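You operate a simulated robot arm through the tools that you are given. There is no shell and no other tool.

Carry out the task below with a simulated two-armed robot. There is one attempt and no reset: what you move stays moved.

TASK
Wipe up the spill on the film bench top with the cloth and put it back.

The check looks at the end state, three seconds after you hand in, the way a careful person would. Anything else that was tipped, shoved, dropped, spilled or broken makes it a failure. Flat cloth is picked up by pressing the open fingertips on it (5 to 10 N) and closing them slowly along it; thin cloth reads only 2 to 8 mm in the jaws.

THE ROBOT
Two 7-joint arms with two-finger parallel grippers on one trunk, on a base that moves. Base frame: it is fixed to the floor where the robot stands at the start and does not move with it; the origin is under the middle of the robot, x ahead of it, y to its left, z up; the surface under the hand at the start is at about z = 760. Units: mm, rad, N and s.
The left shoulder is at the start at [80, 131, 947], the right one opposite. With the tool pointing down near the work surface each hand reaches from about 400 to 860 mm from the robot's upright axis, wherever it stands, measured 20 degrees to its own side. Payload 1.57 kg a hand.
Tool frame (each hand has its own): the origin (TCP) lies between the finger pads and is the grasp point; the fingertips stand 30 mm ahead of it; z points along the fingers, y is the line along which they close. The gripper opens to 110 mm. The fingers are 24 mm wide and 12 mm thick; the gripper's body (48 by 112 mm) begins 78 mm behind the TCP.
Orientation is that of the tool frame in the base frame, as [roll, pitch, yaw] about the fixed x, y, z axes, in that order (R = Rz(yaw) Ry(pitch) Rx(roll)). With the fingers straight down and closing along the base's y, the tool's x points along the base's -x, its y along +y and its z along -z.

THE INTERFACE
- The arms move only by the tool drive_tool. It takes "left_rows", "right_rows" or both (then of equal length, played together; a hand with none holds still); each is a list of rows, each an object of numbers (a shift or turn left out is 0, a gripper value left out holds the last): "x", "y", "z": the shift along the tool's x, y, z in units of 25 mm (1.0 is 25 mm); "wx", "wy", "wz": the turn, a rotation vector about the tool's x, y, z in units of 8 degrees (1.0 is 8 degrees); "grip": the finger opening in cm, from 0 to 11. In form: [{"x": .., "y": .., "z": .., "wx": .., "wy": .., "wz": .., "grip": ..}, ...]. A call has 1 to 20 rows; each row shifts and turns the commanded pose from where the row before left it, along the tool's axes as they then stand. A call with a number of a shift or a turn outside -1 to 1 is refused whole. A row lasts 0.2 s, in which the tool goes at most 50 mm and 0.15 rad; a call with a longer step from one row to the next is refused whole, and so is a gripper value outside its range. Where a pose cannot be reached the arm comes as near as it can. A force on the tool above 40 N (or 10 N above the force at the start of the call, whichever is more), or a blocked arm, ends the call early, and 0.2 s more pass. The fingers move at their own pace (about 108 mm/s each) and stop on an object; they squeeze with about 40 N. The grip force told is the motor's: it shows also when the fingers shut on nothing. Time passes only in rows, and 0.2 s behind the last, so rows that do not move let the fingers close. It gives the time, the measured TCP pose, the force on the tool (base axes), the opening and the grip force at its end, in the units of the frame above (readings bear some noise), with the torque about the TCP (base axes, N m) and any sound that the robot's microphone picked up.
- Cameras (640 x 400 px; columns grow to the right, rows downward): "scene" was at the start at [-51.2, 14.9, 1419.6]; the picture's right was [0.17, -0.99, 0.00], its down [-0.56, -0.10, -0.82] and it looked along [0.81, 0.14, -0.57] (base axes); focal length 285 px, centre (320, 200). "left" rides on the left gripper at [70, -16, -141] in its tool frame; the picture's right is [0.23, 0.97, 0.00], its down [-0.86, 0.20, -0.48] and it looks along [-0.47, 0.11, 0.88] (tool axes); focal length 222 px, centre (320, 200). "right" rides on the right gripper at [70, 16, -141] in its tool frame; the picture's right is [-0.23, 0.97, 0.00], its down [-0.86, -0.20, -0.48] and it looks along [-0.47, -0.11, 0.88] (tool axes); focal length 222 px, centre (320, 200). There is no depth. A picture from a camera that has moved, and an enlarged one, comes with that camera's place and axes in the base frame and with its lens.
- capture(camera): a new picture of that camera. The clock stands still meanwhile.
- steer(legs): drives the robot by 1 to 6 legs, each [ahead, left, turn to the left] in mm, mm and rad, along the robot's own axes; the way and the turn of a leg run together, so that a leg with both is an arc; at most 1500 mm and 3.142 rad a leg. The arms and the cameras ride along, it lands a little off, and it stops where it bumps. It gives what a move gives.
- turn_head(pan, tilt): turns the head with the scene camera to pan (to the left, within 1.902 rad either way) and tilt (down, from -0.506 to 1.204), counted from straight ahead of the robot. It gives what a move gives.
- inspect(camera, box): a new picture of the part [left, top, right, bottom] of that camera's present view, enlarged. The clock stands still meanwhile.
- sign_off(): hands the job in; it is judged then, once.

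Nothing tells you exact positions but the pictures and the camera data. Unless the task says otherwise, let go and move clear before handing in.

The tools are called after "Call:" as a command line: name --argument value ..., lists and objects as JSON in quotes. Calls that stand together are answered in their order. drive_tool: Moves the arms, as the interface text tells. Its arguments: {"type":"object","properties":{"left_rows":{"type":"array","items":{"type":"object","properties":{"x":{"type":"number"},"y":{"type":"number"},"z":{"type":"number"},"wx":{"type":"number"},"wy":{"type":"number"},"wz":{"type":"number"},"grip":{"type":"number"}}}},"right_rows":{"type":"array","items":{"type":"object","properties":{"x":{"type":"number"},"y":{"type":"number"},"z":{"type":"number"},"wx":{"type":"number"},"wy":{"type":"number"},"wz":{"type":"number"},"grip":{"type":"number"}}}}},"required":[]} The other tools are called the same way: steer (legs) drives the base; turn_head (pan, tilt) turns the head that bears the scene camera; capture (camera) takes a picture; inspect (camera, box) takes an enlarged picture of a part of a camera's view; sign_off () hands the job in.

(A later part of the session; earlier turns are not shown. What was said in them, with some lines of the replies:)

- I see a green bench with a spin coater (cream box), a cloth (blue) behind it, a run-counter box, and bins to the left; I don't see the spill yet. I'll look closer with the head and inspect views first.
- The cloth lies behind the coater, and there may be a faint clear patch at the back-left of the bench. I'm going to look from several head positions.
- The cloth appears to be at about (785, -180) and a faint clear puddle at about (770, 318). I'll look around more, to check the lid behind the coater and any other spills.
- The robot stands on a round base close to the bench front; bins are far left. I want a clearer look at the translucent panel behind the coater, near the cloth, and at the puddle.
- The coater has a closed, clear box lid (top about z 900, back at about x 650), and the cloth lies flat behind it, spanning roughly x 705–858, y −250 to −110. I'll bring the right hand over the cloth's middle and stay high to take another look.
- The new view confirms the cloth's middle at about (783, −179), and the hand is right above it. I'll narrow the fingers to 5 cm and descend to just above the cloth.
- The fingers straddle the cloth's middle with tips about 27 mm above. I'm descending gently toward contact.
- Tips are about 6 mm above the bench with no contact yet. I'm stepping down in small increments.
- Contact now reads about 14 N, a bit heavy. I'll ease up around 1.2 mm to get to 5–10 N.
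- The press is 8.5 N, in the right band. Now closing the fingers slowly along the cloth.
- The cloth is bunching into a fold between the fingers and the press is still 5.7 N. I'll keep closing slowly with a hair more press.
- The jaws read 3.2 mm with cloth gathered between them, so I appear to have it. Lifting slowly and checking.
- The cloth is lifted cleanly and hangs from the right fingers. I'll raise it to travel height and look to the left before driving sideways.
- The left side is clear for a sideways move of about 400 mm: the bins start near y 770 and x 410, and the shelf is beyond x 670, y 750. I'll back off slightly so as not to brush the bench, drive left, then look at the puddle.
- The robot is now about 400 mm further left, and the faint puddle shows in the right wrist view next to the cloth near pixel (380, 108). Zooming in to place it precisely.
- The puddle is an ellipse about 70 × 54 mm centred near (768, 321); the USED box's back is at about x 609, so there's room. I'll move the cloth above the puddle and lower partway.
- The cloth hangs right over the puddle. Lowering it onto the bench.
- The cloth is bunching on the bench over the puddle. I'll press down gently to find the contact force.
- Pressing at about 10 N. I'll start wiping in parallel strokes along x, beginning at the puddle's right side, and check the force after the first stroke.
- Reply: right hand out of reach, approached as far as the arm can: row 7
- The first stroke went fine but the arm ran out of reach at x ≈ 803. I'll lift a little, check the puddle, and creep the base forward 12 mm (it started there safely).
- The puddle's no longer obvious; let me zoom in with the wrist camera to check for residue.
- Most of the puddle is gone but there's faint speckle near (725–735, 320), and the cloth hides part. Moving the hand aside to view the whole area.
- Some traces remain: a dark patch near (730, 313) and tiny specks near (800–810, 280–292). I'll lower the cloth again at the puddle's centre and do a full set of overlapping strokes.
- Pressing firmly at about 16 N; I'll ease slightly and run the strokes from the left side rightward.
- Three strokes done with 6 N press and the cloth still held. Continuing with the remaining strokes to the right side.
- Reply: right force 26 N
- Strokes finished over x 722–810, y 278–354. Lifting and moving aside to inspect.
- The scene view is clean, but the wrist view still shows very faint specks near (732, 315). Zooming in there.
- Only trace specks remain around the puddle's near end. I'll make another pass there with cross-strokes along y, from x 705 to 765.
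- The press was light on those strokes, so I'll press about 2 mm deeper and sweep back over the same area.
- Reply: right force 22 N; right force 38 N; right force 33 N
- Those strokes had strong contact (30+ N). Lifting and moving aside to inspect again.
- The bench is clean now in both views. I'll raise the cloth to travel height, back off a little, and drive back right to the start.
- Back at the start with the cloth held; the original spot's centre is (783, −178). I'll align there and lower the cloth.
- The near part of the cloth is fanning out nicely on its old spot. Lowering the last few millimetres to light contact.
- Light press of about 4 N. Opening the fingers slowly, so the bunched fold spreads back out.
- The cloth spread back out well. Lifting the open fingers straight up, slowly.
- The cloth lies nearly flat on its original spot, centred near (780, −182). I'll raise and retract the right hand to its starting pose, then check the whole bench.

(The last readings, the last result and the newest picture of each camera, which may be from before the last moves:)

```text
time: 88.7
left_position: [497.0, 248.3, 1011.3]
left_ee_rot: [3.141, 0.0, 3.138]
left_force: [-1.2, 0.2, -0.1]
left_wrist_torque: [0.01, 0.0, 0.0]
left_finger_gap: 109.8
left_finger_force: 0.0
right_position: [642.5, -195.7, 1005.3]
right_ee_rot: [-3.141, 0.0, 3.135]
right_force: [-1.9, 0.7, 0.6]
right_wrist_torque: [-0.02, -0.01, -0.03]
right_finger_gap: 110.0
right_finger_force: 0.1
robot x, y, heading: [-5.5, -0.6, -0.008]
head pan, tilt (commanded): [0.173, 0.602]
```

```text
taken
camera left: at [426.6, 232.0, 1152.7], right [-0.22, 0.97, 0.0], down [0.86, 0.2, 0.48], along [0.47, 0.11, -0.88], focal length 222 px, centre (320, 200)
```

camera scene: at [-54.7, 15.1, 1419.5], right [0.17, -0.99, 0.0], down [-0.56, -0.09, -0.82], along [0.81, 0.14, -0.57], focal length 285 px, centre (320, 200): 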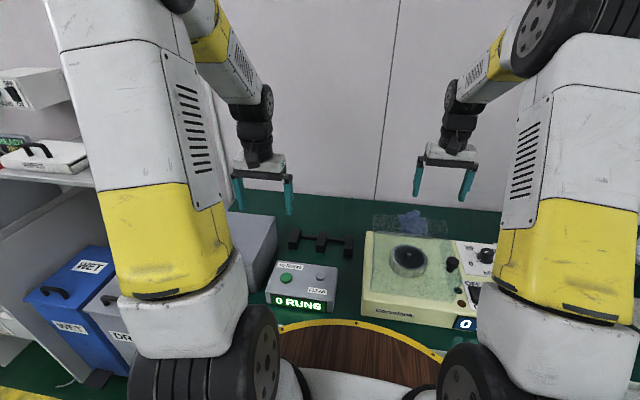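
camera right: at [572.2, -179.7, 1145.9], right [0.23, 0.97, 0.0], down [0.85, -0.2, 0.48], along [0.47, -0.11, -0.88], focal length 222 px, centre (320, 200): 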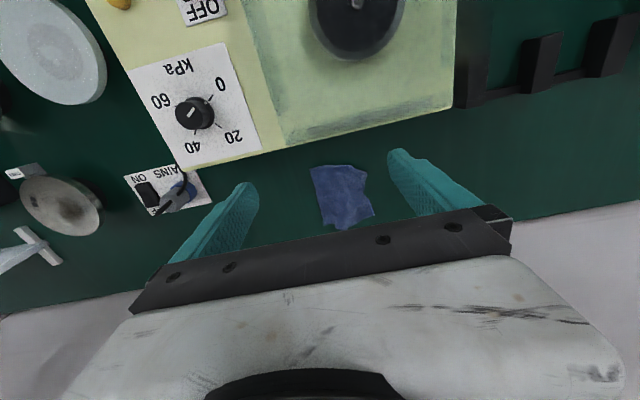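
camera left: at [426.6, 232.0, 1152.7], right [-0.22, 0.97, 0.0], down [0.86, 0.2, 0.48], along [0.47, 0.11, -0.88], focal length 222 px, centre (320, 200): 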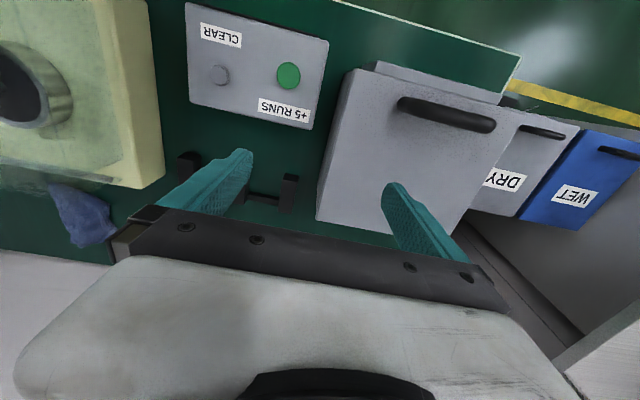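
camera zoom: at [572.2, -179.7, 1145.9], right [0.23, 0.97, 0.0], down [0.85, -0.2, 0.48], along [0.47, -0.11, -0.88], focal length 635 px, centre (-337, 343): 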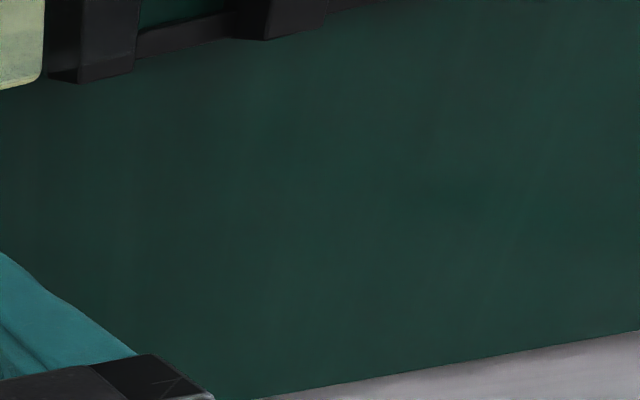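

The spill area is clean, the cloth is back in place, and the equipment looks unchanged. One quick look at a light smudge at the left edge of the wrist view and the bench's right side before handing in.

Call:
inspect --camera "right" --box '[0, 80, 160, 280]'

Call:
turn_head --pan -0.4 --tilt 0.7

Call:
capture --camera "scene"

Call:
inspect --camera "scene" --box '[200, 140, 360, 300]'

Call:
inspect --camera "scene" --box '[380, 60, 600, 240]'

```text
2.00 times, centred on (80, 180) of right
camera zoom: at [572.2, -179.7, 1145.9], right [0.23, 0.97, 0.0], down [0.85, -0.2, 0.48], along [0.47, -0.11, -0.88], focal length 444 px, centre (800, 240)
```

zoom: 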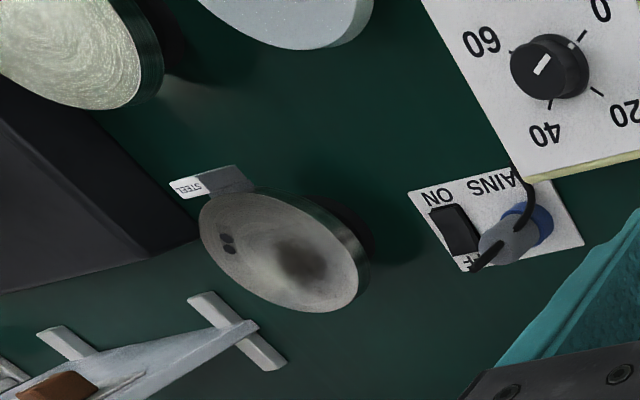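

```text
time: 89.6
left_position: [496.5, 247.7, 1011.8]
left_ee_rot: [3.141, 0.001, 3.137]
left_force: [0.0, -0.7, -0.1]
left_wrist_torque: [0.0, 0.0, 0.02]
left_finger_gap: 109.9
left_finger_force: 0.1
right_position: [642.4, -196.3, 1004.5]
right_ee_rot: [3.141, 0.001, 3.137]
right_force: [0.8, 0.0, 0.6]
right_wrist_torque: [0.01, 0.0, -0.02]
right_finger_gap: 109.7
right_finger_force: 0.1
robot x, y, heading: [-3.5, -2.9, -0.004]
head pan, tilt (commanded): [-0.4, 0.7]
```

```text
taken
camera scene: at [-63.7, -33.0, 1411.1], right [-0.39, -0.92, 0.0], down [-0.59, 0.25, -0.76], along [0.7, -0.3, -0.64], focal length 285 px, centre (320, 200)
```

scene: 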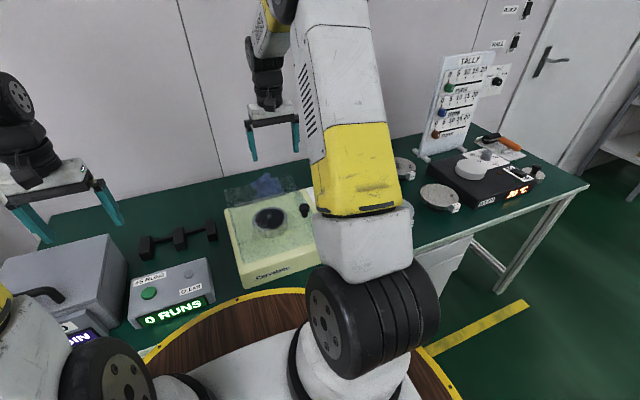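

```text
2.50 times, centred on (280, 220) of scene
camera zoom: at [-63.7, -33.0, 1411.1], right [-0.39, -0.92, 0.0], down [-0.59, 0.25, -0.76], along [0.7, -0.3, -0.64], focal length 712 px, centre (420, 150)
```

zoom: 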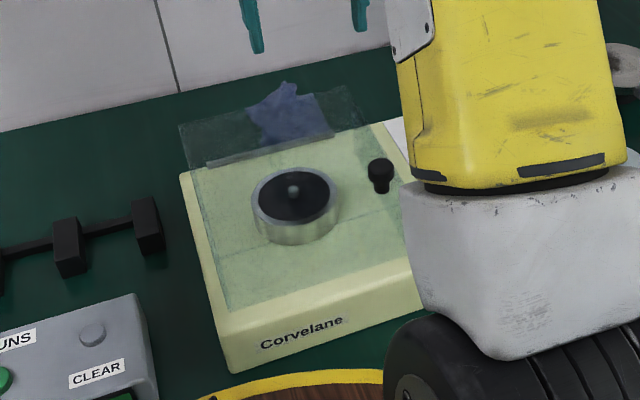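

```text
2.22 times, centred on (490, 150) of scene
camera zoom: at [-63.7, -33.0, 1411.1], right [-0.39, -0.92, 0.0], down [-0.59, 0.25, -0.76], along [0.7, -0.3, -0.64], focal length 633 px, centre (-58, 311)
```

zoom: 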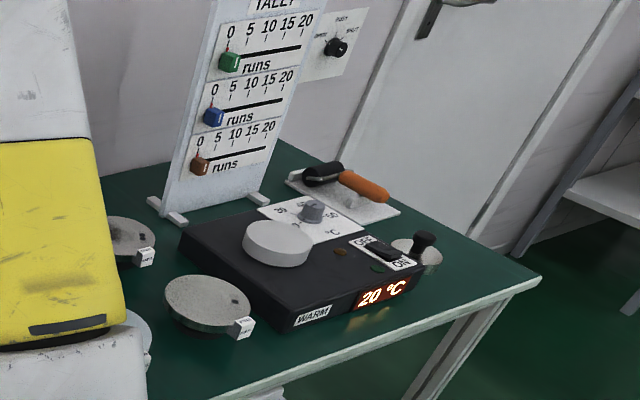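

Everything on the bench is as it was: the spill is gone, the cloth lies back on its original spot behind the coater, and both hands are clear. Handing in.

Call:
sign_off

```text
The job is handed in.
```

I wiped up the spill, put the cloth back in its place behind the coater, and handed the job in. The verdict hasn't come back to me.

- **Spill:** The first wipes left faint specks near the front edge of the puddle. I went over that area again with firmer strokes, and after that neither the wrist camera nor the scene camera showed any residue.
- **Cloth:** It lies within about 5 mm of its original centre. It is almost flat, but a bit narrower than before because a few edges stayed folded and one back corner is slightly raised.
- **Everything else:** In the final pictures the coater, hotplate, run counter, tally board and bins look unchanged. Nothing bumped during the drive left and back, and both hands are clear of the bench.
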